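You operate a simulated robot arm through the tools that you are given. There is no shell and no other tool. Be economical: measure what you need, move in short steps, check, and stop when the job is done.

You run a simulated robot arm. Do the job below in one go: nothing can be reset, and whatever is moved stays where it is left.

## Task
Lift the pot off the lime saucer, wipe the crust away and stand it back.
Fine: wipe with the small purple cloth; cloth back; saucer and small aloe pot stay where they stand.

It is judged by the outcome, as a careful person would: the job done as asked, and still so three seconds after it is handed in. It fails if anything else is knocked over, pushed out of place, dropped, spilled or broken. Flat cloth is picked up by pressing the open fingertips on it (5 to 10 N) and closing them slowly along it; thin cloth reads only 2 to 8 mm in the jaws.

## Robot
A 7-joint arm with a two-finger parallel gripper, fixed in place. Base frame: the origin is at the foot of the arm, x ahead of it, y to its left, z up; the work surface is at about z = 890. Lengths are in mm, angles in degrees, forces in N, time in s.
With the tool pointing down near the work surface it reaches from about 340 to 760 mm from the base axis. Its first joint turns from -115.0 to 115.0 degrees. Payload 3.91 kg.
The tool frame sits at the grasp point between the pads (the TCP): z along the fingers, y along the line on which they close. The tips reach 30 mm beyond it. The gripper opens to 110 mm. The fingers are 20 mm wide and 10 mm thick; the gripper's body (48 by 112 mm) begins 55 mm behind the TCP.
Orientation is that of the tool frame in the base frame, as a unit quaternion [w, x, y, z]. With the fingers straight down and closing along the base's y, the tool's x points along the base's -x, its y along +y and its z along -z.

## Interface
- The arm moves only by the tool servo_tool. Its argument "plan" is a list of rows, each a list of 7 numbers: the shift along the base's x, y, z in units of 500 mm (1.0 is 500 mm), then the turn, a rotation vector about the base's x, y, z in units of 90 degrees (1.0 is 90 degrees), then the finger opening in mm, from 0 to 110. In form: [[tx, ty, tz, ax, ay, az, fingers], ...]. A call has 1 to 20 rows; each row is the pose to reach, as a shift and turn from the pose commanded when the call began. A call with a number of a shift or a turn outside -1 to 1 is refused whole. Rows are played at 5 a second. More than 50 mm and 8.6 degrees between two rows, or a gripper value outside its range, and nothing of the call is played. Where a pose cannot be reached the arm comes as near as it can. A force on the tool above 40 N (or 10 N above the force at the start of the call, whichever is more), or a blocked arm, ends the call early, and 0.2 s more pass. Each finger travels about 108 mm/s and halts on what it meets, pressing with about 43 N; the grip force reading is that of the motor and also rises with nothing between the fingers. The clock runs only during rows and for 0.2 s after the last one: add rows that repeat a pose to give the fingers time. The reply holds the time, the measured pose of the TCP, the force on the tool along the base axes, the opening and the grip force, in the units named above and with some noise.
- Cameras (640 x 400 px; columns grow to the right, rows downward): "scene" is fixed at [49.6, -502.3, 1495.9]; the picture's right is [0.91, -0.41, 0.00], its down [-0.21, -0.46, -0.86] and it looks along [0.35, 0.79, -0.51] (base axes); focal length 326 px, centre (320, 200). "wrist" rides on the gripper at [-36, 0, -57] in the tool frame; the picture's right is [0.00, -1.00, 0.00], its down [0.97, 0.00, -0.24] and it looks along [0.24, 0.00, 0.97] (tool axes); focal length 218 px, centre (320, 200). There is no depth. A picture from a camera that has moved, and an enlarged one, comes with that camera's place and axes in the base frame and with its lens.
- snapshot(camera): a new picture of that camera. The clock stands still meanwhile.
- move_column(by): slides the trunk up (or, below 0, down) by that many mm; the arm rides with it, the base frame stays. It gives what a move gives, with no picture.
- zoom(camera, box): a new picture of the part [left, top, right, bottom] of that camera's present view, enlarged. The clock stands still meanwhile.
- hand_in(): hands the job in; it is judged then, once.

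Go step by step. Nothing tells you positions but the pictures and the camera data: compare them with the known pose of the tool, close in by small moves and look again before you grip or let go. The budget is 120 turns and 84 pictures, counting those below and the enlarged ones. Unless the task says otherwise, let go and move clear before handing in, and close with one line.

The tools are called after "Emit:" as a command line: name --pt "numbers of a row" for each row, then --argument value for the rest, lists and objects as JSON in quotes. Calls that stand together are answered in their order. servo_tool: Moves the arm, as the interface text tells. Its arguments: {"type":"object","properties":{"plan":{"type":"array","items":{"type":"array","items":{"type":"number"}}}},"required":["plan"]} The other tools are called the same way: move_column (by) slides the trunk up or down; snapshot (camera) takes a picture; zoom (camera, box) takes an enlarged picture of a part of a camera's view; hand_in () hands the job in.

At the start:

```text
time_s: 0.0
eef_pos: [488.7, 150.8, 1144.0]
ee_rot: [0.0, 0.0, 1.0, 0.0]
contact_force: [-0.9, 0.3, -0.5]
gripper_width: 109.9
gripper_force: 0.1
trunk travel left (down, up): [-775.0, 215.0]
```

scene: 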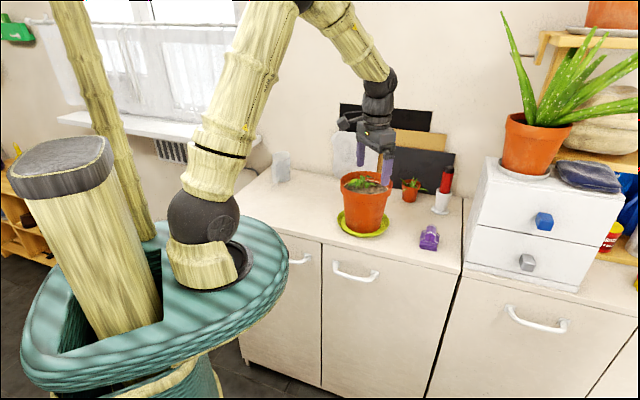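
wrist: 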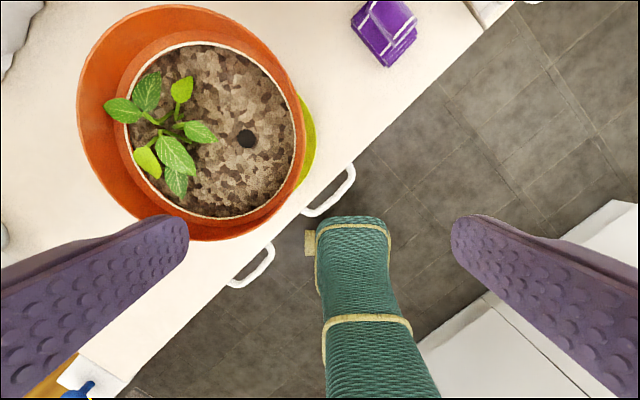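

I see a terracotta pot on a lime saucer, with a small pot (the aloe, probably) and a folded purple cloth nearby. I'll enlarge the scene view to measure them.

Emit:
zoom --camera "scene" --box '[260, 120, 480, 260]'

Emit:
zoom --camera "scene" --box '[330, 160, 400, 245]'

```text
2.86 times, centred on (370, 190) of scene
camera zoom: at [49.6, -502.3, 1495.9], right [0.91, -0.41, 0.0], down [-0.21, -0.46, -0.86], along [0.35, 0.79, -0.51], focal length 933 px, centre (177, 229)
```

zoom: 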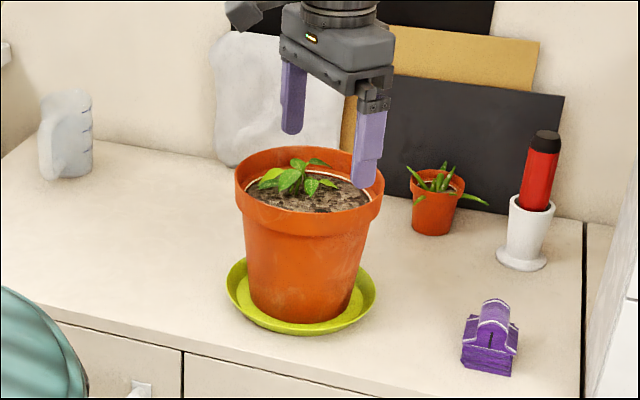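

```text
4.71 times, centred on (365, 202) of scene
camera zoom: at [49.6, -502.3, 1495.9], right [0.91, -0.41, 0.0], down [-0.21, -0.46, -0.86], along [0.35, 0.79, -0.51], focal length 1536 px, centre (108, 188)
```

zoom: 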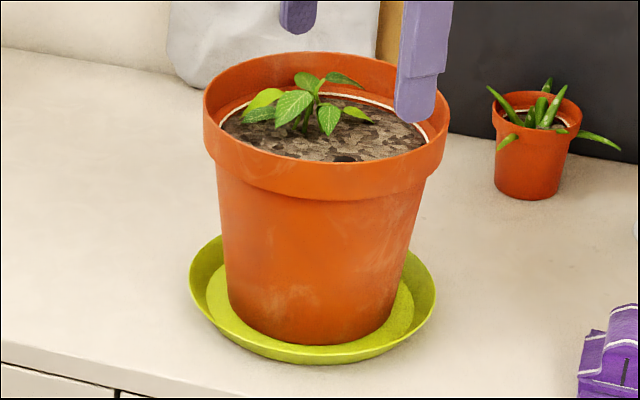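

The pot's rim is about 157 mm across, wider than the jaws, so it has to be held by its rim wall. Next I move above it for a straight look down.

Emit:
servo_tool --pt "0 0.05 0.08 0 0 0 110" --pt "0.02 0.1 0.16 0 0 0 110" --pt "0.04 0.168 0.16 0 0 0 110" --pt "0.04 0.168 0.16 0 0 0 110"

Emit:
snapshot --camera "wrist"

Emit:
zoom --camera "scene" --box '[400, 210, 460, 260]'

```text
time_s: 1.0
eef_pos: [508.8, 232.9, 1225.0]
ee_rot: [0.0, 0.001, 1.0, 0.0]
contact_force: [0.4, 0.3, 0.8]
gripper_width: 110.2
gripper_force: 0.0
trunk travel left (down, up): [-775.0, 215.0]
```

```text
79 pictures are left
camera wrist: at [545.5, 232.3, 1281.1], right [0.0, -1.0, 0.0], down [-0.97, 0.0, 0.24], along [-0.24, 0.0, -0.97], focal length 218 px, centre (320, 200)
```

wrist: 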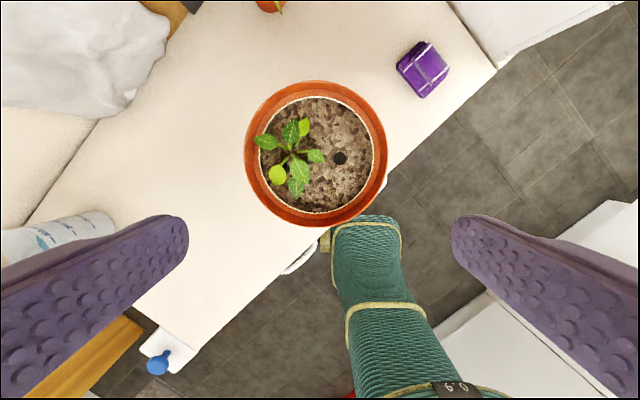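

```text
8.00 times, centred on (430, 235) of scene
camera zoom: at [49.6, -502.3, 1495.9], right [0.91, -0.41, 0.0], down [-0.21, -0.46, -0.86], along [0.35, 0.79, -0.51], focal length 2612 px, centre (-560, -80)
```

zoom: 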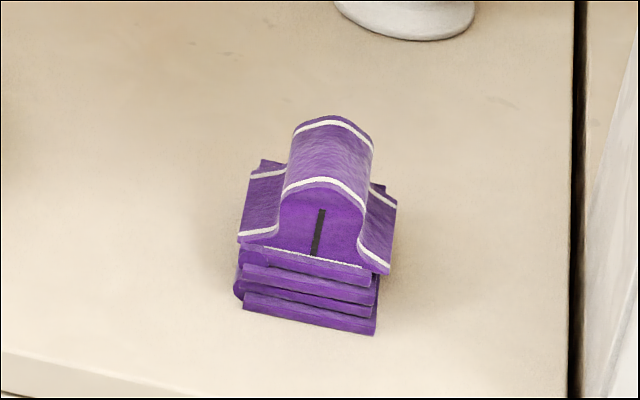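

The cloth is a folded stack with a raised hump to hold it by. I'll enlarge the pot's rim to check the wall, the soil depth and the white ring.

Emit:
zoom --camera "wrist" --box '[220, 60, 420, 240]'

Emit:
zoom --camera "scene" --box '[335, 165, 395, 205]'

```text
2.22 times, centred on (320, 150) of wrist
camera zoom: at [545.5, 232.3, 1281.1], right [0.0, -1.0, 0.0], down [-0.97, 0.0, 0.24], along [-0.24, 0.0, -0.97], focal length 485 px, centre (320, 311)
```

zoom: 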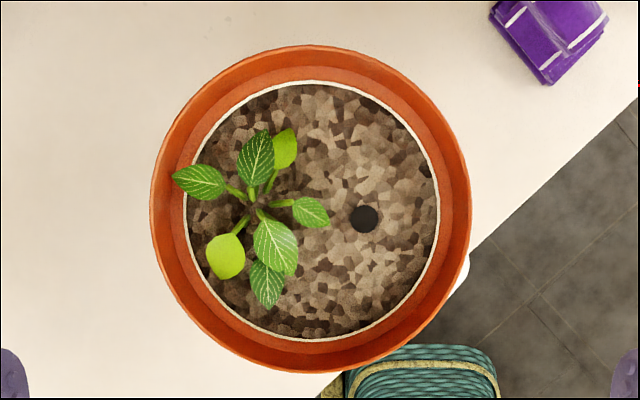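

```text
10.00 times, centred on (365, 185) of scene
camera zoom: at [49.6, -502.3, 1495.9], right [0.91, -0.41, 0.0], down [-0.21, -0.46, -0.86], along [0.35, 0.79, -0.51], focal length 3264 px, centre (-130, 350)
```

zoom: 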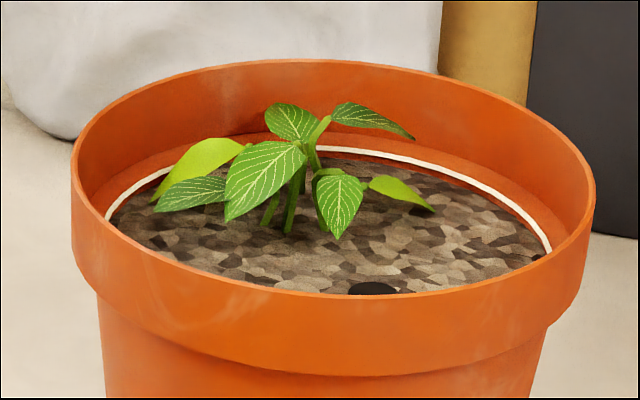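

The rim looks to be centred near (535, 237), at about z 1040 with a radius of about 78, and the soil is some 30 mm below it. The plant is on the +y side, so I'll take the -y side of the wall and first hover above it.

Emit:
servo_tool --pt "0.026 -0.07 -0.04 0 0 0 80" --pt "0.052 -0.144 -0.11 0 0 0 50" --pt "0.052 -0.144 -0.19 0 0 0 50" --pt "0.052 -0.144 -0.19 0 0 0 50"

Emit:
snapshot --camera "wrist"

Emit:
zoom --camera "scene" --box '[310, 110, 430, 240]'

```text
refused: row 2 steps farther than a row can; nothing moved
```

```text
75 pictures are left
camera wrist: at [545.5, 232.3, 1281.1], right [0.0, -1.0, 0.0], down [-0.97, 0.0, 0.24], along [-0.24, 0.0, -0.97], focal length 218 px, centre (320, 200)
```

wrist: 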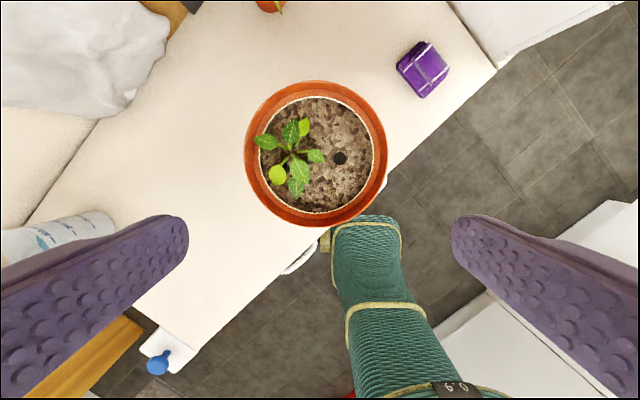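

```text
3.08 times, centred on (370, 175) of scene
camera zoom: at [49.6, -502.3, 1495.9], right [0.91, -0.41, 0.0], down [-0.21, -0.46, -0.86], along [0.35, 0.79, -0.51], focal length 1004 px, centre (166, 277)
```

zoom: 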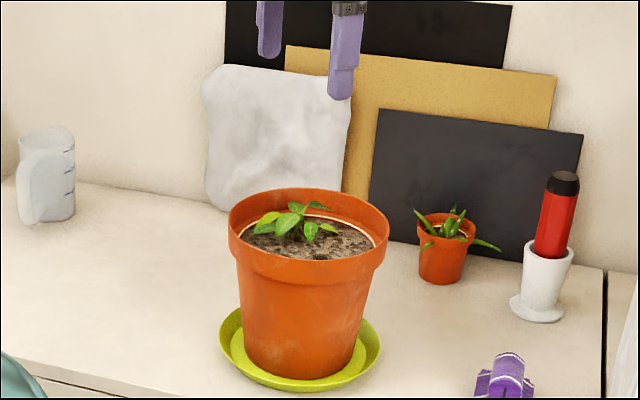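

The call was refused because one step was too long. I'll repeat it in shorter steps.

Emit:
servo_tool --pt "0.026 -0.06 -0.03 0 0 0 80" --pt "0.052 -0.11 -0.09 0 0 0 50" --pt "0.052 -0.144 -0.17 0 0 0 50" --pt "0.052 -0.144 -0.19 0 0 0 50" --pt "0.052 -0.144 -0.19 0 0 0 50"

```text
time_s: 2.2
eef_pos: [534.8, 160.8, 1129.0]
ee_rot: [0.0, 0.0, 1.0, 0.0]
contact_force: [-0.7, 0.1, -0.6]
gripper_width: 50.3
gripper_force: 0.1
trunk travel left (down, up): [-775.0, 215.0]
```

The tool is now above the rim's -y side, so I check from both cameras.

Emit:
snapshot --camera "wrist"

Emit:
zoom --camera "scene" --box '[310, 130, 430, 240]'

```text
73 pictures are left
camera wrist: at [571.1, 161.0, 1185.6], right [0.0, -1.0, 0.0], down [-0.97, 0.0, 0.24], along [-0.24, 0.0, -0.97], focal length 218 px, centre (320, 200)
```

wrist: 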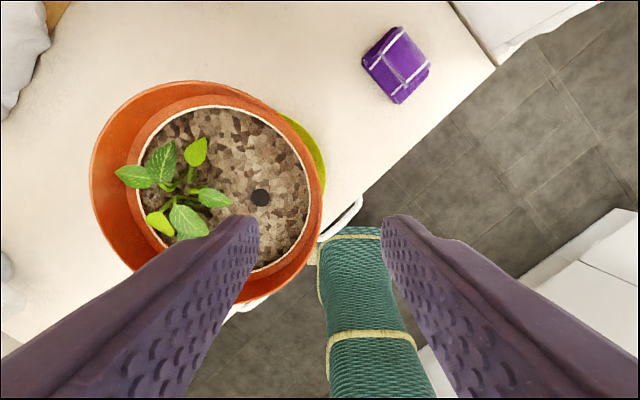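

```text
3.64 times, centred on (370, 185) of scene
camera zoom: at [49.6, -502.3, 1495.9], right [0.91, -0.41, 0.0], down [-0.21, -0.46, -0.86], along [0.35, 0.79, -0.51], focal length 1187 px, centre (138, 254)
```

zoom: 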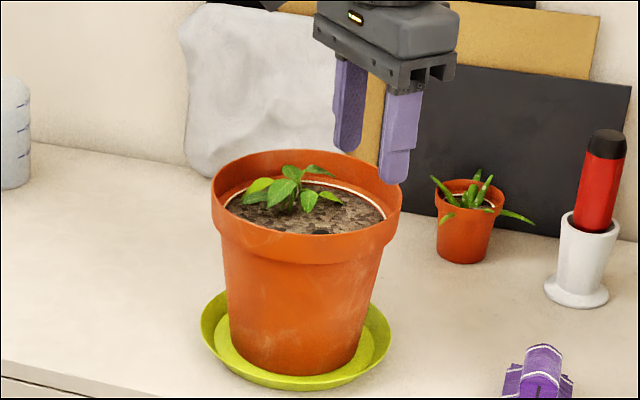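

The wall lies at y ≈ 159–164, directly between the fingers, with the rim top near z 1045. I'll lower until the tips are about 20 mm below the rim, then look again.

Emit:
servo_tool --pt "0.006 0 -0.05 0 0 0 44" --pt "0.006 0 -0.1 0 0 0 44" --pt "0.006 0 -0.144 0 0 0 44" --pt "0.006 0 -0.144 0 0 0 44"

Emit:
zoom --camera "scene" --box '[330, 140, 420, 220]'

Emit:
snapshot --camera "wrist"

```text
time_s: 3.2
eef_pos: [536.5, 163.3, 1057.3]
ee_rot: [0.0, 0.0, 1.0, 0.0]
contact_force: [-0.5, -0.3, -0.1]
gripper_width: 43.7
gripper_force: 0.1
trunk travel left (down, up): [-775.0, 215.0]
```

```text
5.00 times, centred on (375, 180) of scene
camera zoom: at [49.6, -502.3, 1495.9], right [0.91, -0.41, 0.0], down [-0.21, -0.46, -0.86], along [0.35, 0.79, -0.51], focal length 1632 px, centre (45, 300)
```

zoom: 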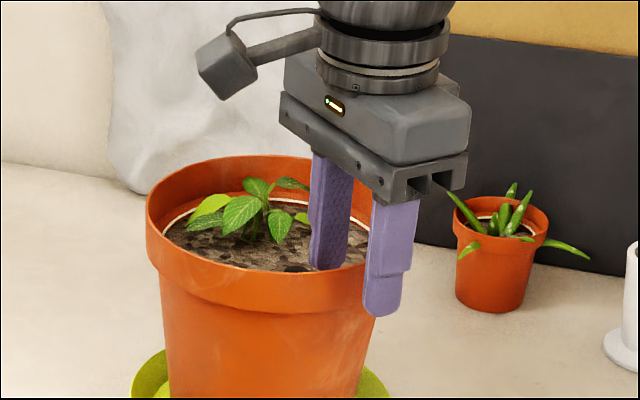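

```text
70 pictures are left
camera wrist: at [573.5, 161.5, 1113.6], right [0.0, -1.0, 0.0], down [-0.97, 0.0, 0.24], along [-0.24, 0.0, -0.97], focal length 218 px, centre (320, 200)
```

wrist: 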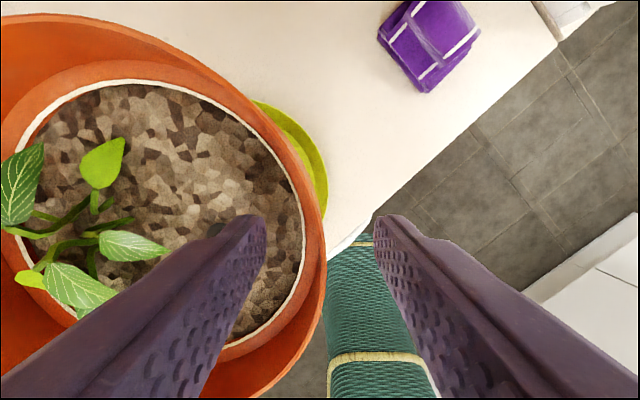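

The wall sits midway between the tips and nothing is touching. I'll go 4 mm lower and close on the rim.

Emit:
servo_tool --pt "0 0 -0.008 0 0 0 40" --pt "0 0 -0.008 0 0 0 20" --pt "0 0 -0.008 0 0 0 8" --pt "0 0 -0.008 0 0 0 0" --pt "0 0 -0.008 0 0 0 0" --pt "0 0 -0.008 0 0 0 0"

```text
time_s: 4.6
eef_pos: [536.1, 162.2, 1052.7]
ee_rot: [0.001, 0.001, 1.0, 0.0]
contact_force: [-5.7, 4.1, 7.6]
gripper_width: 7.2
gripper_force: 43.0
trunk travel left (down, up): [-775.0, 215.0]
```

The wall is gripped at 7 mm. I'll make a small test lift of 15 mm to feel the weight and tilt.

Emit:
servo_tool --pt "0 0 0.008 0 0 0 0" --pt "0 0 0.016 0 0 0 0" --pt "0 0 0.03 0 0 0 0" --pt "0 0 0.03 0 0 0 0"

Emit:
zoom --camera "scene" --box '[310, 130, 430, 245]'

```text
time_s: 5.6
eef_pos: [536.9, 162.6, 1067.8]
ee_rot: [0.0, 0.0, 1.0, -0.001]
contact_force: [-0.7, 0.9, -1.9]
gripper_width: 4.3
gripper_force: 42.9
trunk travel left (down, up): [-775.0, 215.0]
```

```text
3.48 times, centred on (370, 188) of scene
camera zoom: at [49.6, -502.3, 1495.9], right [0.91, -0.41, 0.0], down [-0.21, -0.46, -0.86], along [0.35, 0.79, -0.51], focal length 1135 px, centre (146, 244)
```

zoom: 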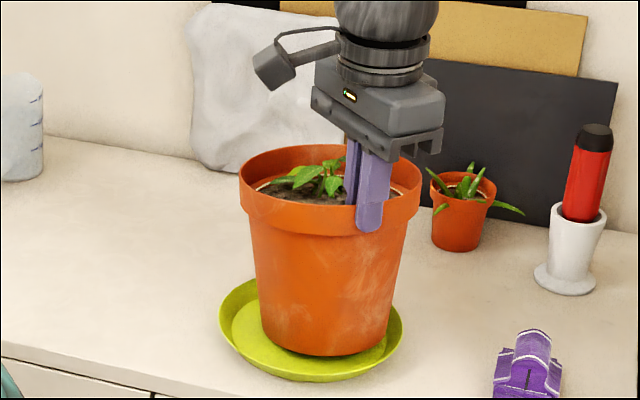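

The tool reads almost no load and the pot looks shifted on the saucer. I need a closer look before going on.

Emit:
zoom --camera "scene" --box '[340, 160, 410, 245]'

Emit:
snapshot --camera "wrist"

```text
4.71 times, centred on (375, 202) of scene
camera zoom: at [49.6, -502.3, 1495.9], right [0.91, -0.41, 0.0], down [-0.21, -0.46, -0.86], along [0.35, 0.79, -0.51], focal length 1536 px, centre (61, 188)
```

zoom: 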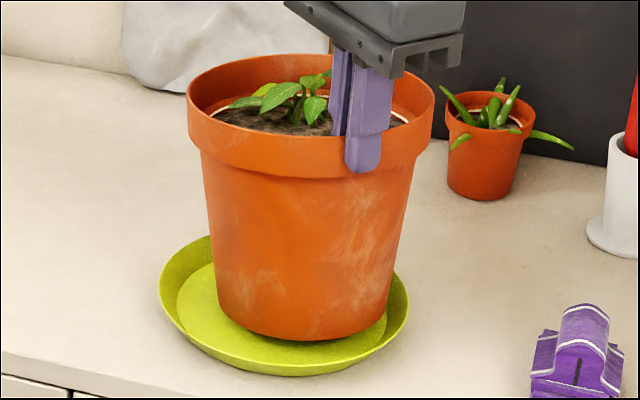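

```text
67 pictures are left
camera wrist: at [574.1, 161.0, 1124.3], right [0.0, -1.0, 0.0], down [-0.97, 0.0, 0.24], along [-0.24, 0.0, -0.97], focal length 218 px, centre (320, 200)
```

wrist: 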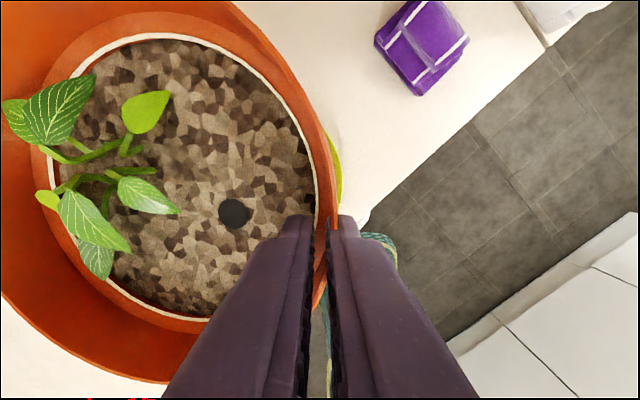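

The soil appears the same size though the camera rose 11 mm, so the pot seems to have come up with the fingers. I'll lift a further 12 mm to confirm.

Emit:
servo_tool --pt "0 0 0.008 0 0 0 0" --pt "0 0 0.016 0 0 0 0" --pt "0 0 0.024 0 0 0 0" --pt "0 0 0.024 0 0 0 0"

Emit:
zoom --camera "scene" --box '[340, 160, 410, 245]'

```text
time_s: 6.6
eef_pos: [538.7, 162.9, 1078.9]
ee_rot: [-0.001, -0.001, 1.0, 0.0]
contact_force: [-0.2, -0.7, -10.3]
gripper_width: 3.8
gripper_force: 43.0
trunk travel left (down, up): [-775.0, 215.0]
```

```text
4.71 times, centred on (375, 202) of scene
camera zoom: at [49.6, -502.3, 1495.9], right [0.91, -0.41, 0.0], down [-0.21, -0.46, -0.86], along [0.35, 0.79, -0.51], focal length 1536 px, centre (61, 188)
```

zoom: 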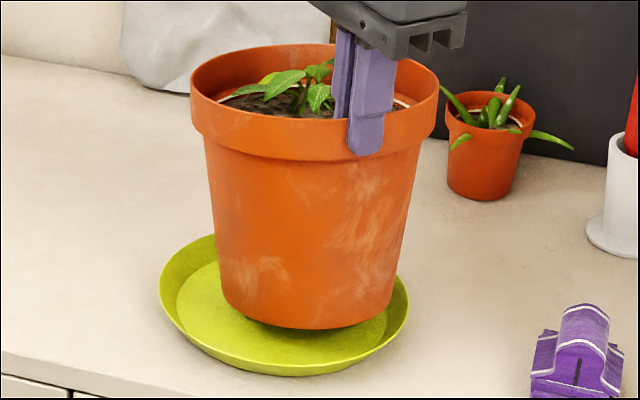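

The pot is clear of the saucer and weighs about 1 kg. I'll raise it a further 50 mm gently and look at the saucer.

Emit:
servo_tool --pt "0 0 0.02 0 0 0 0" --pt "0 0 0.04 0 0 0 0" --pt "0 0 0.06 0 0 0 0" --pt "0 0 0.08 0 0 0 0" --pt "0 0 0.1 0 0 0 0" --pt "0 0 0.1 0 0 0 0"

Emit:
zoom --camera "scene" --box '[330, 130, 420, 245]'

Emit:
snapshot --camera "wrist"

```text
time_s: 8.0
eef_pos: [537.0, 162.1, 1128.7]
ee_rot: [-0.001, -0.001, 1.0, -0.001]
contact_force: [0.7, -0.1, -10.3]
gripper_width: 3.9
gripper_force: 43.1
trunk travel left (down, up): [-775.0, 215.0]
```

```text
3.48 times, centred on (375, 188) of scene
camera zoom: at [49.6, -502.3, 1495.9], right [0.91, -0.41, 0.0], down [-0.21, -0.46, -0.86], along [0.35, 0.79, -0.51], focal length 1135 px, centre (129, 244)
```

zoom: 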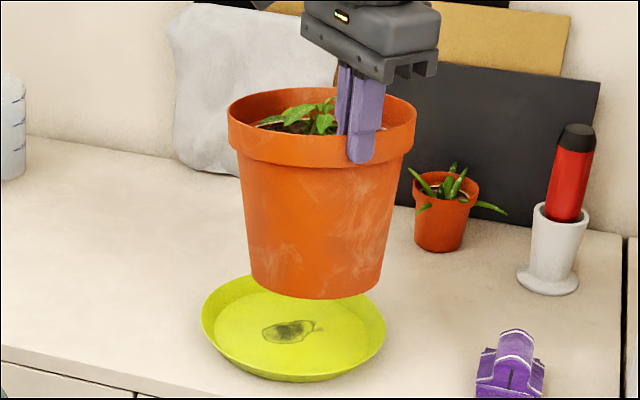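

```text
64 pictures are left
camera wrist: at [575.2, 160.8, 1185.4], right [0.0, -1.0, 0.0], down [-0.97, 0.0, 0.24], along [-0.24, 0.0, -0.97], focal length 218 px, centre (320, 200)
```

wrist: 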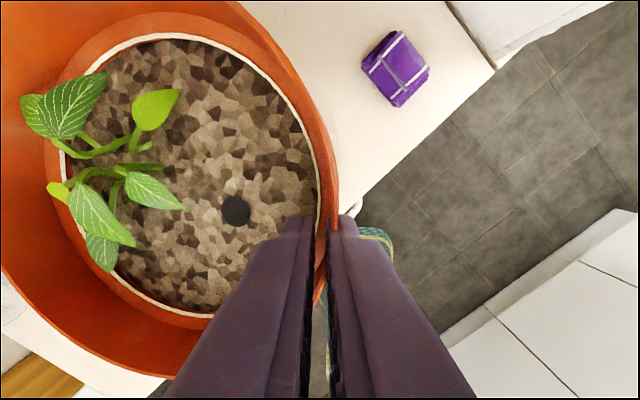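

The crust shows up: a dark patch in the middle of the saucer. I'll carry the pot to free worktop on the +y side, around (440, 440), keeping it high.

Emit:
servo_tool --pt "-0.008 0.015 0 0 0 0 0" --pt "-0.023 0.044 0 0 0 0 0" --pt "-0.04 0.077 0 0 0 0 0" --pt "-0.06 0.115 0 0 0 0 0" --pt "-0.08 0.155 0 0 0 0 0" --pt "-0.1 0.195 0 0 0 0 0" --pt "-0.12 0.235 0 0 0 0 0" --pt "-0.14 0.275 0 0 0 0 0" --pt "-0.16 0.31 0 0 0 0 0" --pt "-0.18 0.345 0 0 0 0 0" --pt "-0.195 0.375 0 0 0 0 0" --pt "-0.207 0.398 0 0 0 0 0" --pt "-0.214 0.412 0 0 0 0 0" --pt "-0.214 0.412 0 0 0 0 0"

Emit:
snapshot --camera "scene"

Emit:
snapshot --camera "wrist"

```text
time_s: 11.0
eef_pos: [430.9, 368.5, 1129.6]
ee_rot: [0.0, 0.001, 1.0, -0.001]
contact_force: [0.0, 0.5, -10.4]
gripper_width: 3.8
gripper_force: 43.0
trunk travel left (down, up): [-775.0, 215.0]
```

```text
63 pictures are left
```

scene: 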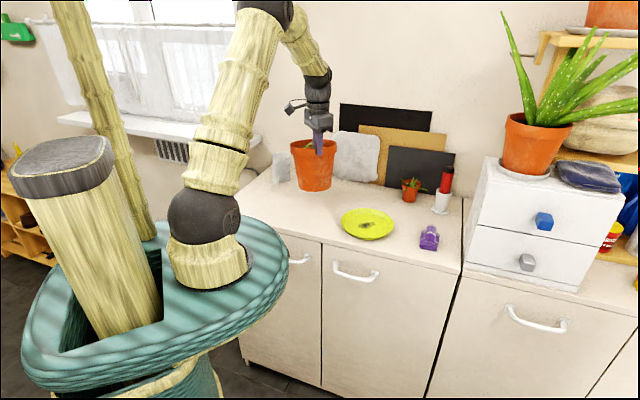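

```text
62 pictures are left
camera wrist: at [467.7, 368.2, 1186.2], right [0.0, -1.0, 0.0], down [-0.97, 0.0, 0.24], along [-0.24, 0.0, -0.97], focal length 218 px, centre (320, 200)
```

wrist: 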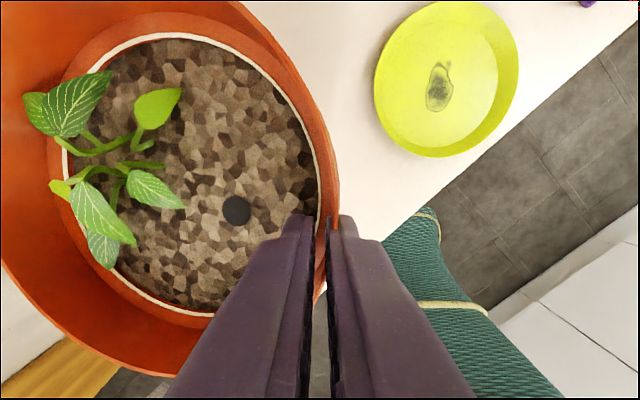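

The pot hangs steady over clear worktop. I'll lower it most of the way, then finish in small steps until the worktop takes the load.

Emit:
servo_tool --pt "0 0 -0.02 0 0 0 0" --pt "0 0 -0.05 0 0 0 0" --pt "0 0 -0.08 0 0 0 0" --pt "0 0 -0.11 0 0 0 0" --pt "0 0 -0.125 0 0 0 0" --pt "0 0 -0.132 0 0 0 0" --pt "0 0 -0.132 0 0 0 0"

Emit:
zoom --camera "scene" --box '[260, 120, 370, 220]'

```text
time_s: 12.6
eef_pos: [429.2, 367.9, 1065.8]
ee_rot: [0.001, 0.0, 1.0, 0.001]
contact_force: [-2.2, -7.6, 13.6]
gripper_width: 3.2
gripper_force: 42.1
trunk travel left (down, up): [-775.0, 215.0]
```

```text
4.00 times, centred on (315, 170) of scene
camera zoom: at [49.6, -502.3, 1495.9], right [0.91, -0.41, 0.0], down [-0.21, -0.46, -0.86], along [0.35, 0.79, -0.51], focal length 1306 px, centre (340, 320)
```

zoom: 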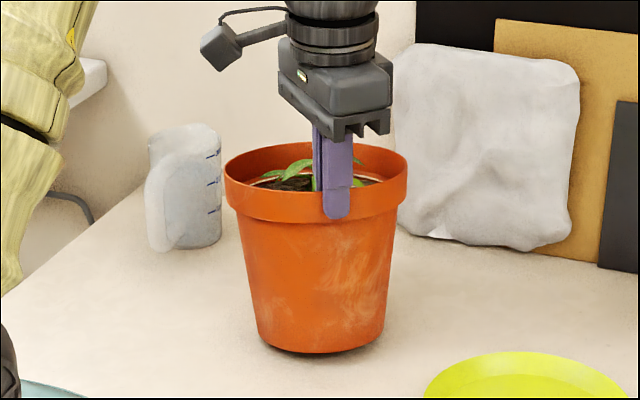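

The far edge has touched because the pot hangs slightly tilted. I'll ease the held side down in small steps.

Emit:
servo_tool --pt "0 0 -0.004 0 0 0 0" --pt "0 0 -0.008 0 0 0 0" --pt "0 0 -0.012 0 0 0 0" --pt "0 0 -0.012 0 0 0 0"

Emit:
zoom --camera "scene" --box '[290, 140, 350, 220]'

```text
time_s: 13.6
eef_pos: [429.9, 365.9, 1059.9]
ee_rot: [0.001, 0.0, 1.0, 0.001]
contact_force: [-3.8, -8.5, 16.6]
gripper_width: 3.3
gripper_force: 43.9
trunk travel left (down, up): [-775.0, 215.0]
```

```text
5.00 times, centred on (320, 180) of scene
camera zoom: at [49.6, -502.3, 1495.9], right [0.91, -0.41, 0.0], down [-0.21, -0.46, -0.86], along [0.35, 0.79, -0.51], focal length 1632 px, centre (320, 300)
```

zoom: 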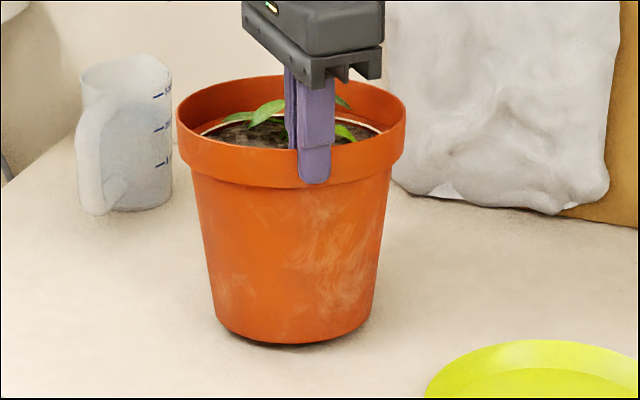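

That works, and the tilt is shrinking. I'll continue down, giving a little toward -y.

Emit:
servo_tool --pt "0 -0.004 -0.004 0 0 0 0" --pt "0 -0.008 -0.008 0 0 0 0" --pt "0 -0.01 -0.012 0 0 0 0" --pt "0 -0.01 -0.012 0 0 0 0"

Emit:
zoom --camera "scene" --box '[290, 140, 350, 220]'

```text
time_s: 14.6
eef_pos: [428.1, 361.8, 1052.4]
ee_rot: [0.001, 0.0, 1.0, 0.0]
contact_force: [-5.8, -6.2, 16.0]
gripper_width: 4.1
gripper_force: 43.7
trunk travel left (down, up): [-775.0, 215.0]
```

```text
5.00 times, centred on (320, 180) of scene
camera zoom: at [49.6, -502.3, 1495.9], right [0.91, -0.41, 0.0], down [-0.21, -0.46, -0.86], along [0.35, 0.79, -0.51], focal length 1632 px, centre (320, 300)
```

zoom: 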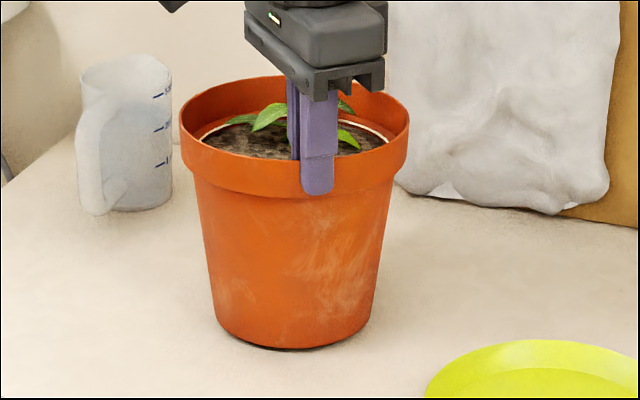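

It is almost flat. One more small step, then I'll open the fingers a little.

Emit:
servo_tool --pt "-0.002 -0.003 -0.004 0 0 0 0" --pt "-0.002 -0.006 -0.008 0 0 0 0" --pt "-0.002 -0.006 -0.008 0 0 0 0"

Emit:
zoom --camera "scene" --box '[290, 140, 350, 220]'

```text
time_s: 15.4
eef_pos: [426.5, 358.9, 1049.6]
ee_rot: [0.0, -0.001, 1.0, 0.001]
contact_force: [-8.9, -6.3, 20.2]
gripper_width: 4.8
gripper_force: 42.9
trunk travel left (down, up): [-775.0, 215.0]
```

```text
5.00 times, centred on (320, 180) of scene
camera zoom: at [49.6, -502.3, 1495.9], right [0.91, -0.41, 0.0], down [-0.21, -0.46, -0.86], along [0.35, 0.79, -0.51], focal length 1632 px, centre (320, 300)
```

zoom: 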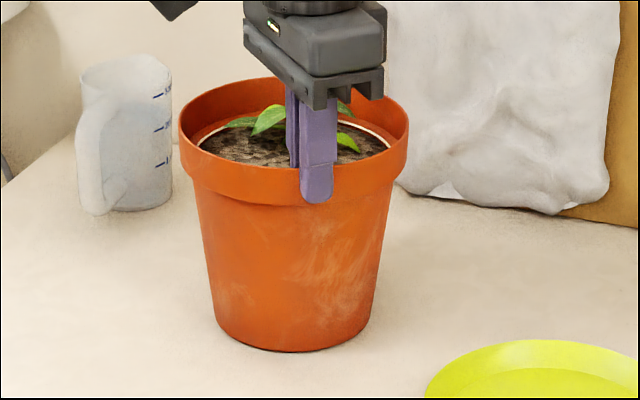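

The pot looks flat on the worktop. I'll open slowly, then rise clear.

Emit:
servo_tool --pt "0 0 0 0 0 0 6" --pt "0 0 0 0 0 0 9" --pt "0 0 0 0 0 0 16" --pt "0 0 0.01 0 0 0 30" --pt "0 0 0.06 0 0 0 40" --pt "0 0 0.14 0 0 0 50" --pt "0 0 0.22 0 0 0 50" --pt "0 0 0.22 0 0 0 50"

Emit:
zoom --camera "scene" --box '[260, 120, 380, 220]'

Emit:
snapshot --camera "wrist"

```text
time_s: 17.2
eef_pos: [429.0, 359.7, 1156.2]
ee_rot: [0.001, 0.0, 1.0, 0.001]
contact_force: [1.2, 0.5, 1.1]
gripper_width: 50.1
gripper_force: 0.0
trunk travel left (down, up): [-775.0, 215.0]
```

```text
4.00 times, centred on (320, 170) of scene
camera zoom: at [49.6, -502.3, 1495.9], right [0.91, -0.41, 0.0], down [-0.21, -0.46, -0.86], along [0.35, 0.79, -0.51], focal length 1306 px, centre (320, 320)
```

zoom: 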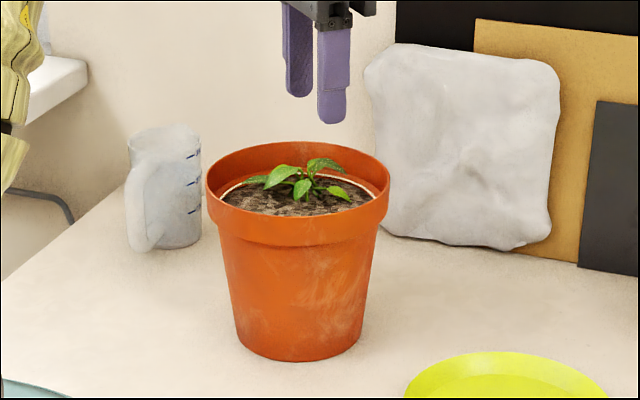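

```text
56 pictures are left
camera wrist: at [466.0, 358.5, 1213.9], right [0.0, -1.0, 0.0], down [-0.97, 0.0, 0.24], along [-0.24, 0.0, -0.97], focal length 218 px, centre (320, 200)
```

wrist: 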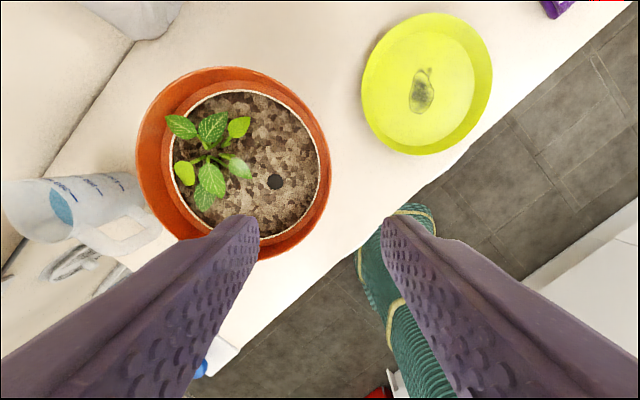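

The pot is parked upright. Comparing pictures, the saucer seems to have been dragged a little during the first lift, so I'll repeat the initial enlargement to measure that.

Emit:
zoom --camera "scene" --box '[330, 160, 400, 245]'

```text
4.71 times, centred on (365, 202) of scene
camera zoom: at [49.6, -502.3, 1495.9], right [0.91, -0.41, 0.0], down [-0.21, -0.46, -0.86], along [0.35, 0.79, -0.51], focal length 1536 px, centre (108, 188)
```

zoom: 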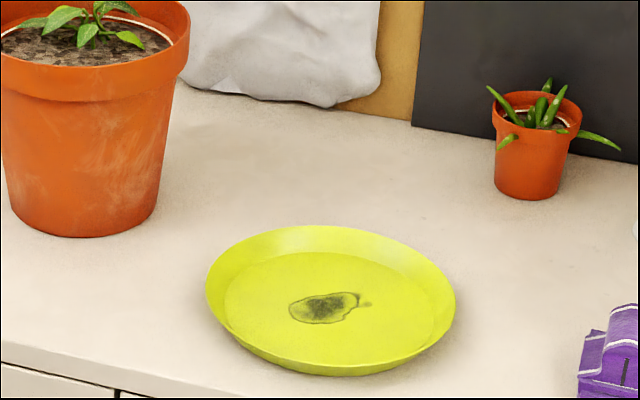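

The saucer has shifted by about (+4, -17) mm. I'll push it back after wiping, since wiping may move it too. Now I go to view the cloth from above.

Emit:
servo_tool --pt "0.03 -0.06 0 0 0 0 70" --pt "0.06 -0.12 0 0 0 0 70" --pt "0.1 -0.19 0 0 0 0 70" --pt "0.14 -0.26 0 0 0 0 70" --pt "0.18 -0.33 0 0 0 0 70" --pt "0.22 -0.4 0 0 0 0 70" --pt "0.26 -0.47 0 0 0 0 70" --pt "0.3 -0.54 -0.02 0 0 0 70" --pt "0.34 -0.59 -0.06 0 0 0 70" --pt "0.36 -0.626 -0.09 0 0 0 70" --pt "0.36 -0.626 -0.09 0 0 0 70"

Emit:
snapshot --camera "wrist"

Emit:
zoom --camera "scene" --box '[390, 150, 480, 260]'

```text
time_s: 19.6
eef_pos: [609.8, 45.8, 1110.9]
ee_rot: [0.0, 0.0, 1.0, 0.0]
contact_force: [-0.2, -0.4, -1.3]
gripper_width: 70.1
gripper_force: 0.0
trunk travel left (down, up): [-775.0, 215.0]
```

```text
54 pictures are left
camera wrist: at [646.5, 45.5, 1169.0], right [0.0, -1.0, 0.0], down [-0.97, 0.0, 0.24], along [-0.24, 0.0, -0.97], focal length 218 px, centre (320, 200)
```

wrist: 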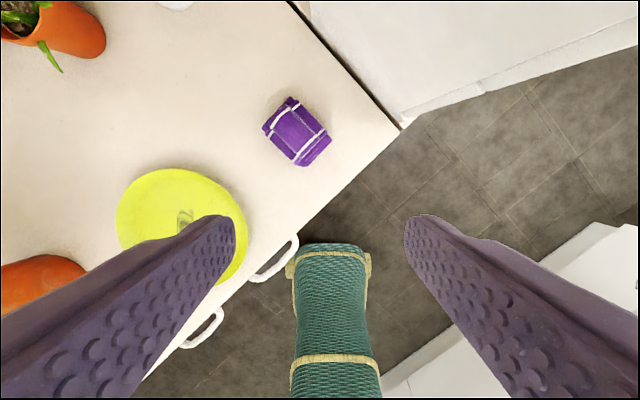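

```text
3.64 times, centred on (435, 205) of scene
camera zoom: at [49.6, -502.3, 1495.9], right [0.91, -0.41, 0.0], down [-0.21, -0.46, -0.86], along [0.35, 0.79, -0.51], focal length 1187 px, centre (-98, 182)
```

zoom: 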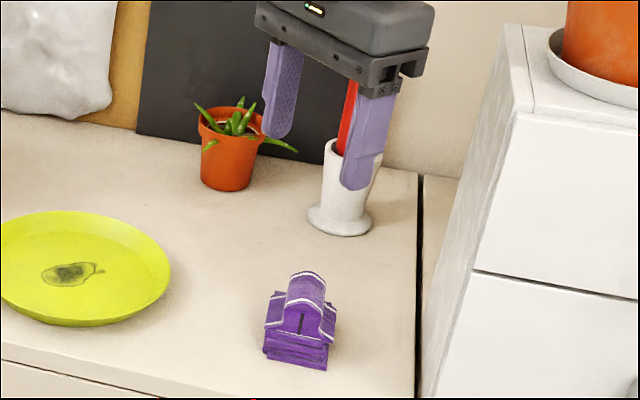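

The cloth is near (657, 69). I'll enlarge it to get its orientation.

Emit:
zoom --camera "wrist" --box '[240, 80, 360, 180]'

Emit:
zoom --camera "scene" --box '[405, 215, 455, 255]'

```text
4.00 times, centred on (300, 130) of wrist
camera zoom: at [646.5, 45.5, 1169.0], right [0.0, -1.0, 0.0], down [-0.97, 0.0, 0.24], along [-0.24, 0.0, -0.97], focal length 873 px, centre (400, 480)
```

zoom: 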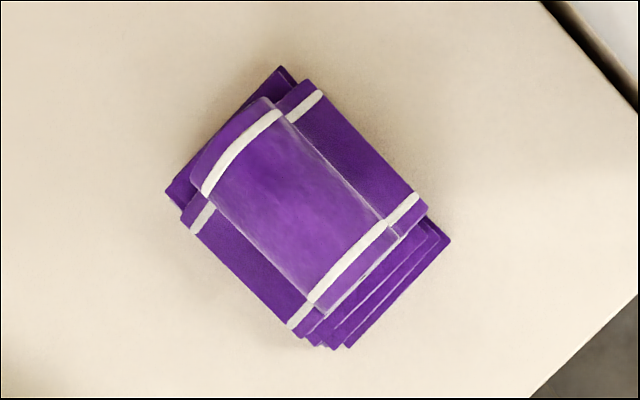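

```text
10.00 times, centred on (430, 235) of scene
camera zoom: at [49.6, -502.3, 1495.9], right [0.91, -0.41, 0.0], down [-0.21, -0.46, -0.86], along [0.35, 0.79, -0.51], focal length 3264 px, centre (-780, -150)
```

zoom: 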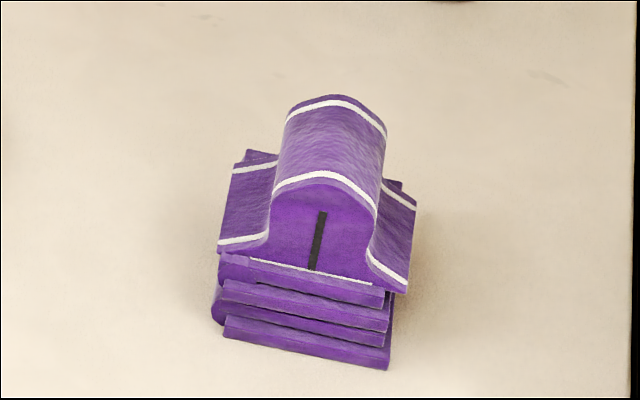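

The hump runs along the (1,1) direction, is about 30 mm wide, with its top near z 948. I turn the tool 45° so the fingers close across it, and come down part way.

Emit:
servo_tool --pt "0.015 0.008 0 0 0 0.083 70" --pt "0.03 0.016 0 0 0 0.166 70" --pt "0.045 0.024 -0.03 0 0 0.25 70" --pt "0.06 0.032 -0.06 0 0 0.333 65" --pt "0.08 0.042 -0.1 0 0 0.417 60" --pt "0.095 0.048 -0.13 0 0 0.5 60" --pt "0.095 0.048 -0.17 0 0 0.5 60" --pt "0.095 0.048 -0.17 0 0 0.5 60"

Emit:
snapshot --camera "wrist"

Emit:
zoom --camera "scene" --box '[400, 180, 470, 260]'

```text
time_s: 21.4
eef_pos: [657.3, 71.2, 1027.6]
ee_rot: [0.0, -0.383, 0.924, -0.001]
contact_force: [0.4, 0.3, -1.1]
gripper_width: 60.0
gripper_force: 0.0
trunk travel left (down, up): [-775.0, 215.0]
```

```text
50 pictures are left
camera wrist: at [683.2, 95.0, 1084.5], right [0.71, -0.71, 0.0], down [-0.69, -0.69, 0.24], along [-0.17, -0.17, -0.97], focal length 218 px, centre (320, 200)
```

wrist: 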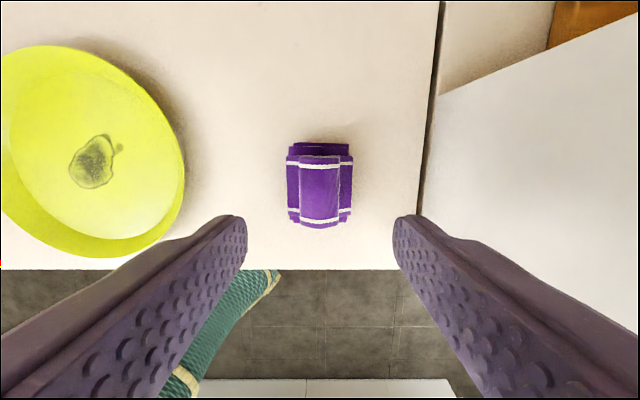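

```text
5.00 times, centred on (435, 220) of scene
camera zoom: at [49.6, -502.3, 1495.9], right [0.91, -0.41, 0.0], down [-0.21, -0.46, -0.86], along [0.35, 0.79, -0.51], focal length 1632 px, centre (-255, 100)
```

zoom: 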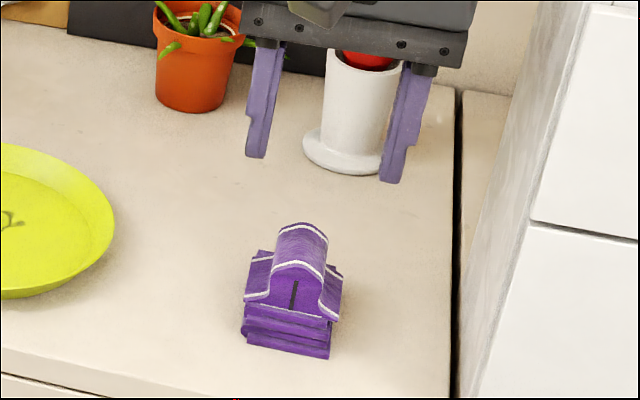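

The jaws are aligned with the hump; I need to move about 8 mm outward along (1,1). Then I descend until the tips are beside the hump.

Emit:
servo_tool --pt "0.006 0.006 -0.04 0 0 0 60" --pt "0.012 0.012 -0.09 0 0 0 60" --pt "0.012 0.012 -0.13 0 0 0 60" --pt "0.012 0.012 -0.13 0 0 0 60"

Emit:
snapshot --camera "wrist"

Emit:
zoom --camera "scene" --box '[400, 200, 460, 260]'

```text
time_s: 22.4
eef_pos: [662.3, 77.4, 962.3]
ee_rot: [0.0, -0.383, 0.924, 0.0]
contact_force: [-0.9, -0.3, 0.2]
gripper_width: 59.8
gripper_force: 0.1
trunk travel left (down, up): [-775.0, 215.0]
```

```text
48 pictures are left
camera wrist: at [689.1, 101.4, 1018.9], right [0.71, -0.71, 0.0], down [-0.69, -0.69, 0.24], along [-0.17, -0.17, -0.97], focal length 218 px, centre (320, 200)
```

wrist: 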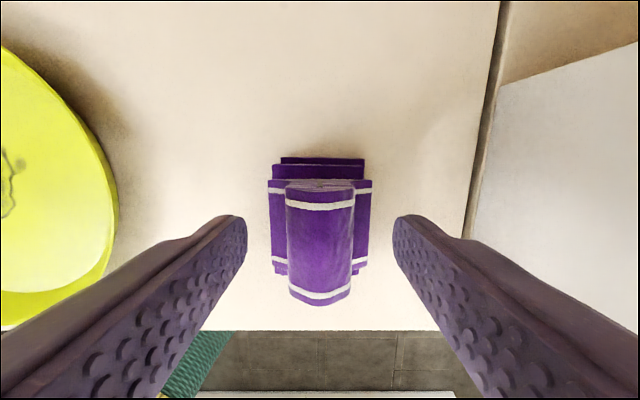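

```text
6.67 times, centred on (430, 230) of scene
camera zoom: at [49.6, -502.3, 1495.9], right [0.91, -0.41, 0.0], down [-0.21, -0.46, -0.86], along [0.35, 0.79, -0.51], focal length 2176 px, centre (-413, 0)
```

zoom: 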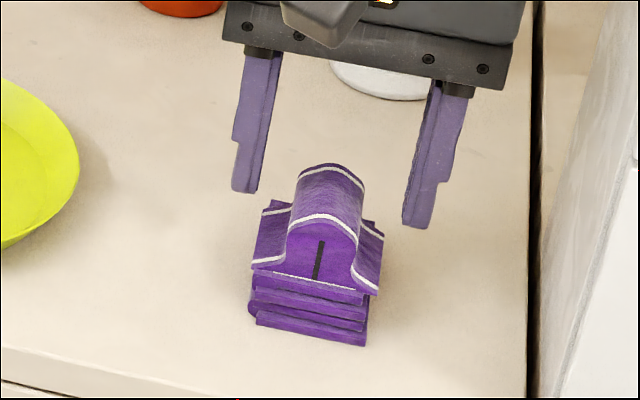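

The hump top is nearer z 937, so I'll go down another 14 mm with a 2 mm shift back, then close gently.

Emit:
servo_tool --pt "-0.004 -0.004 -0.028 0 0 0 56" --pt "-0.004 -0.004 -0.028 0 0 0 46" --pt "-0.004 -0.004 -0.028 0 0 0 38" --pt "-0.004 -0.004 -0.028 0 0 0 32" --pt "-0.004 -0.004 -0.028 0 0 0 28" --pt "-0.004 -0.004 -0.028 0 0 0 24"

Emit:
zoom --camera "scene" --box '[400, 200, 460, 260]'

```text
time_s: 23.8
eef_pos: [661.6, 74.8, 949.0]
ee_rot: [0.0, -0.382, 0.924, -0.001]
contact_force: [-1.2, -0.4, 0.0]
gripper_width: 28.6
gripper_force: 42.8
trunk travel left (down, up): [-775.0, 215.0]
```

```text
6.67 times, centred on (430, 230) of scene
camera zoom: at [49.6, -502.3, 1495.9], right [0.91, -0.41, 0.0], down [-0.21, -0.46, -0.86], along [0.35, 0.79, -0.51], focal length 2176 px, centre (-413, 0)
```

zoom: 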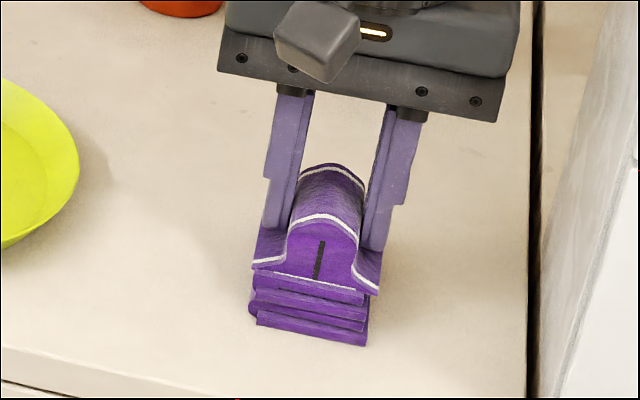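

The cloth is held firmly at 28.6 mm and has not shifted. This pose (662, 75, 949) is the one to return it to. I'll lift it and carry it over the saucer.

Emit:
servo_tool --pt "0 0 0.03 0 0 0 20" --pt "0 0 0.09 0 0 0 20" --pt "0 0 0.16 0 0 0 20" --pt "-0.04 0.05 0.18 0 0 0 20" --pt "-0.09 0.11 0.18 0 0 0 20" --pt "-0.14 0.17 0.18 0 0 0 20" --pt "-0.19 0.23 0.18 0 0 0 20" --pt "-0.23 0.27 0.18 0 0 0 20" --pt "-0.24 0.288 0.18 0 0 0 20" --pt "-0.24 0.288 0.18 0 0 0 20"

Emit:
snapshot --camera "wrist"

Emit:
zoom --camera "scene" --box '[310, 140, 430, 250]'

```text
time_s: 26.0
eef_pos: [539.8, 218.6, 1038.6]
ee_rot: [0.0, -0.383, 0.924, 0.0]
contact_force: [0.4, -0.2, -1.0]
gripper_width: 28.6
gripper_force: 43.1
trunk travel left (down, up): [-775.0, 215.0]
```

```text
45 pictures are left
camera wrist: at [566.6, 243.8, 1095.3], right [0.71, -0.71, 0.0], down [-0.69, -0.69, 0.24], along [-0.17, -0.17, -0.97], focal length 218 px, centre (320, 200)
```

wrist: 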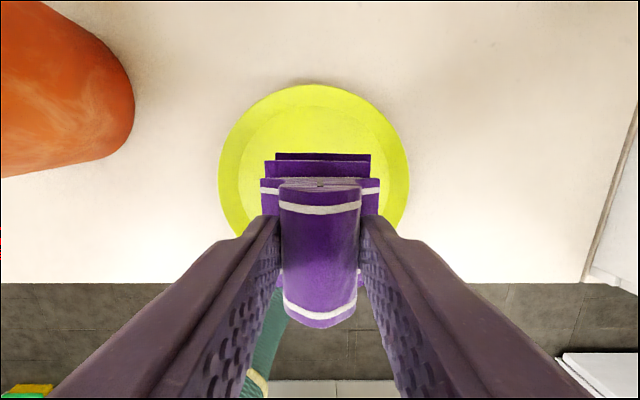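

```text
3.64 times, centred on (370, 195) of scene
camera zoom: at [49.6, -502.3, 1495.9], right [0.91, -0.41, 0.0], down [-0.21, -0.46, -0.86], along [0.35, 0.79, -0.51], focal length 1187 px, centre (138, 218)
```

zoom: 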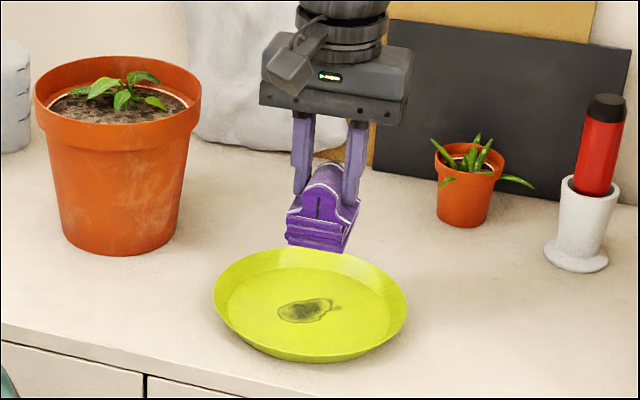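

The saucer centre is near (537, 221), and the crust covers about x 507–567, y 202–240. I'll lower the cloth to just above the saucer floor, then feel for contact in small steps.

Emit:
servo_tool --pt "-0.006 0.004 -0.05 0 0 0 20" --pt "-0.006 0.004 -0.1 0 0 0 20" --pt "-0.006 0.004 -0.14 0 0 0 20" --pt "-0.006 0.004 -0.153 0 0 0 20" --pt "-0.006 0.004 -0.159 0 0 0 20" --pt "-0.006 0.004 -0.159 0 0 0 20"

Emit:
zoom --camera "scene" --box '[330, 170, 410, 245]'

```text
time_s: 27.4
eef_pos: [536.4, 220.9, 959.3]
ee_rot: [-0.001, -0.382, 0.924, -0.001]
contact_force: [-0.1, 0.4, 0.4]
gripper_width: 28.8
gripper_force: 42.9
trunk travel left (down, up): [-775.0, 215.0]
```

```text
5.33 times, centred on (370, 208) of scene
camera zoom: at [49.6, -502.3, 1495.9], right [0.91, -0.41, 0.0], down [-0.21, -0.46, -0.86], along [0.35, 0.79, -0.51], focal length 1741 px, centre (53, 160)
```

zoom: 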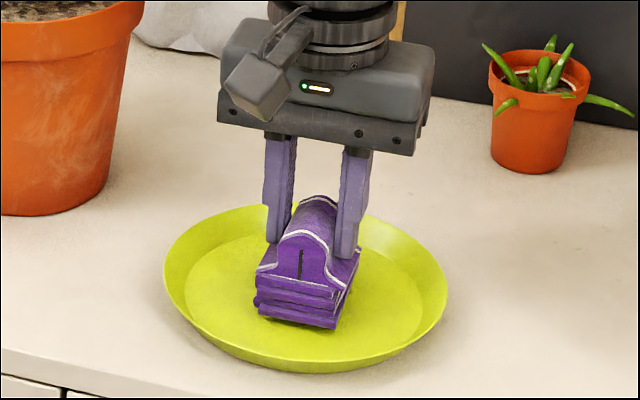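

The cloth sits right over the crust. I step down toward contact.

Emit:
servo_tool --pt "0 0 -0.004 0 0 0 20" --pt "0 0 -0.008 0 0 0 20" --pt "0 0 -0.008 0 0 0 20"

```text
time_s: 28.2
eef_pos: [536.9, 221.3, 955.1]
ee_rot: [0.0, -0.383, 0.924, 0.0]
contact_force: [0.9, 0.2, 0.2]
gripper_width: 29.1
gripper_force: 43.2
trunk travel left (down, up): [-775.0, 215.0]
```

Emit:
servo_tool --pt "0 0 -0.004 0 0 0 20" --pt "0 0 -0.004 0 0 0 20"

```text
time_s: 28.8
eef_pos: [537.4, 220.7, 953.0]
ee_rot: [0.0, -0.383, 0.924, 0.0]
contact_force: [0.3, 0.0, 0.0]
gripper_width: 28.8
gripper_force: 42.6
trunk travel left (down, up): [-775.0, 215.0]
```

There's still no contact at 953, so I go down another 2 mm.

Emit:
servo_tool --pt "0 0 -0.004 0 0 0 20" --pt "0 0 -0.004 0 0 0 20"

```text
time_s: 29.4
eef_pos: [536.8, 222.3, 951.4]
ee_rot: [0.002, -0.383, 0.924, 0.0]
contact_force: [-0.8, -1.1, 8.5]
gripper_width: 28.7
gripper_force: 43.4
trunk travel left (down, up): [-775.0, 215.0]
```

The cloth is pressing at about 8 N. I'll make a short back-and-forth stroke along x and check whether the saucer holds still.

Emit:
servo_tool --pt "0.015 0 0 0 0 0 20" --pt "0.03 0 0 0 0 0 20" --pt "0.04 0 0 0 0 0 20" --pt "0.02 0 0 0 0 0 20" --pt "0 0 0 0 0 0 20" --pt "-0.02 0 0 0 0 0 20" --pt "-0.04 0 0 0 0 0 20" --pt "-0.02 0 0 0 0 0 20" --pt "0 0 0 0 0 0 20"

Emit:
zoom --camera "scene" --box '[330, 170, 410, 245]'

```text
time_s: 31.4
eef_pos: [535.1, 220.1, 951.4]
ee_rot: [0.0, -0.383, 0.924, 0.0]
contact_force: [-5.7, 0.8, 14.5]
gripper_width: 28.8
gripper_force: 42.8
trunk travel left (down, up): [-775.0, 215.0]
```

```text
5.33 times, centred on (370, 208) of scene
camera zoom: at [49.6, -502.3, 1495.9], right [0.91, -0.41, 0.0], down [-0.21, -0.46, -0.86], along [0.35, 0.79, -0.51], focal length 1741 px, centre (53, 160)
```

zoom: 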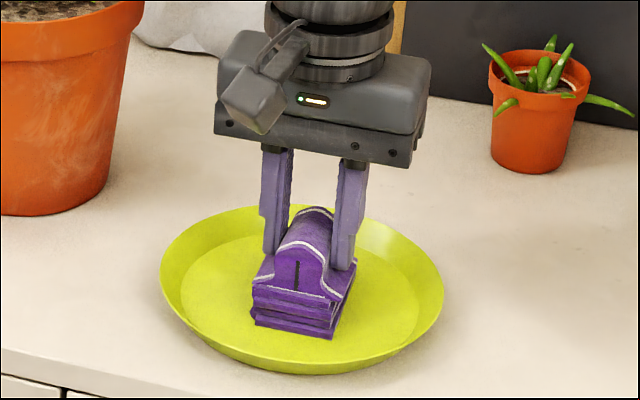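

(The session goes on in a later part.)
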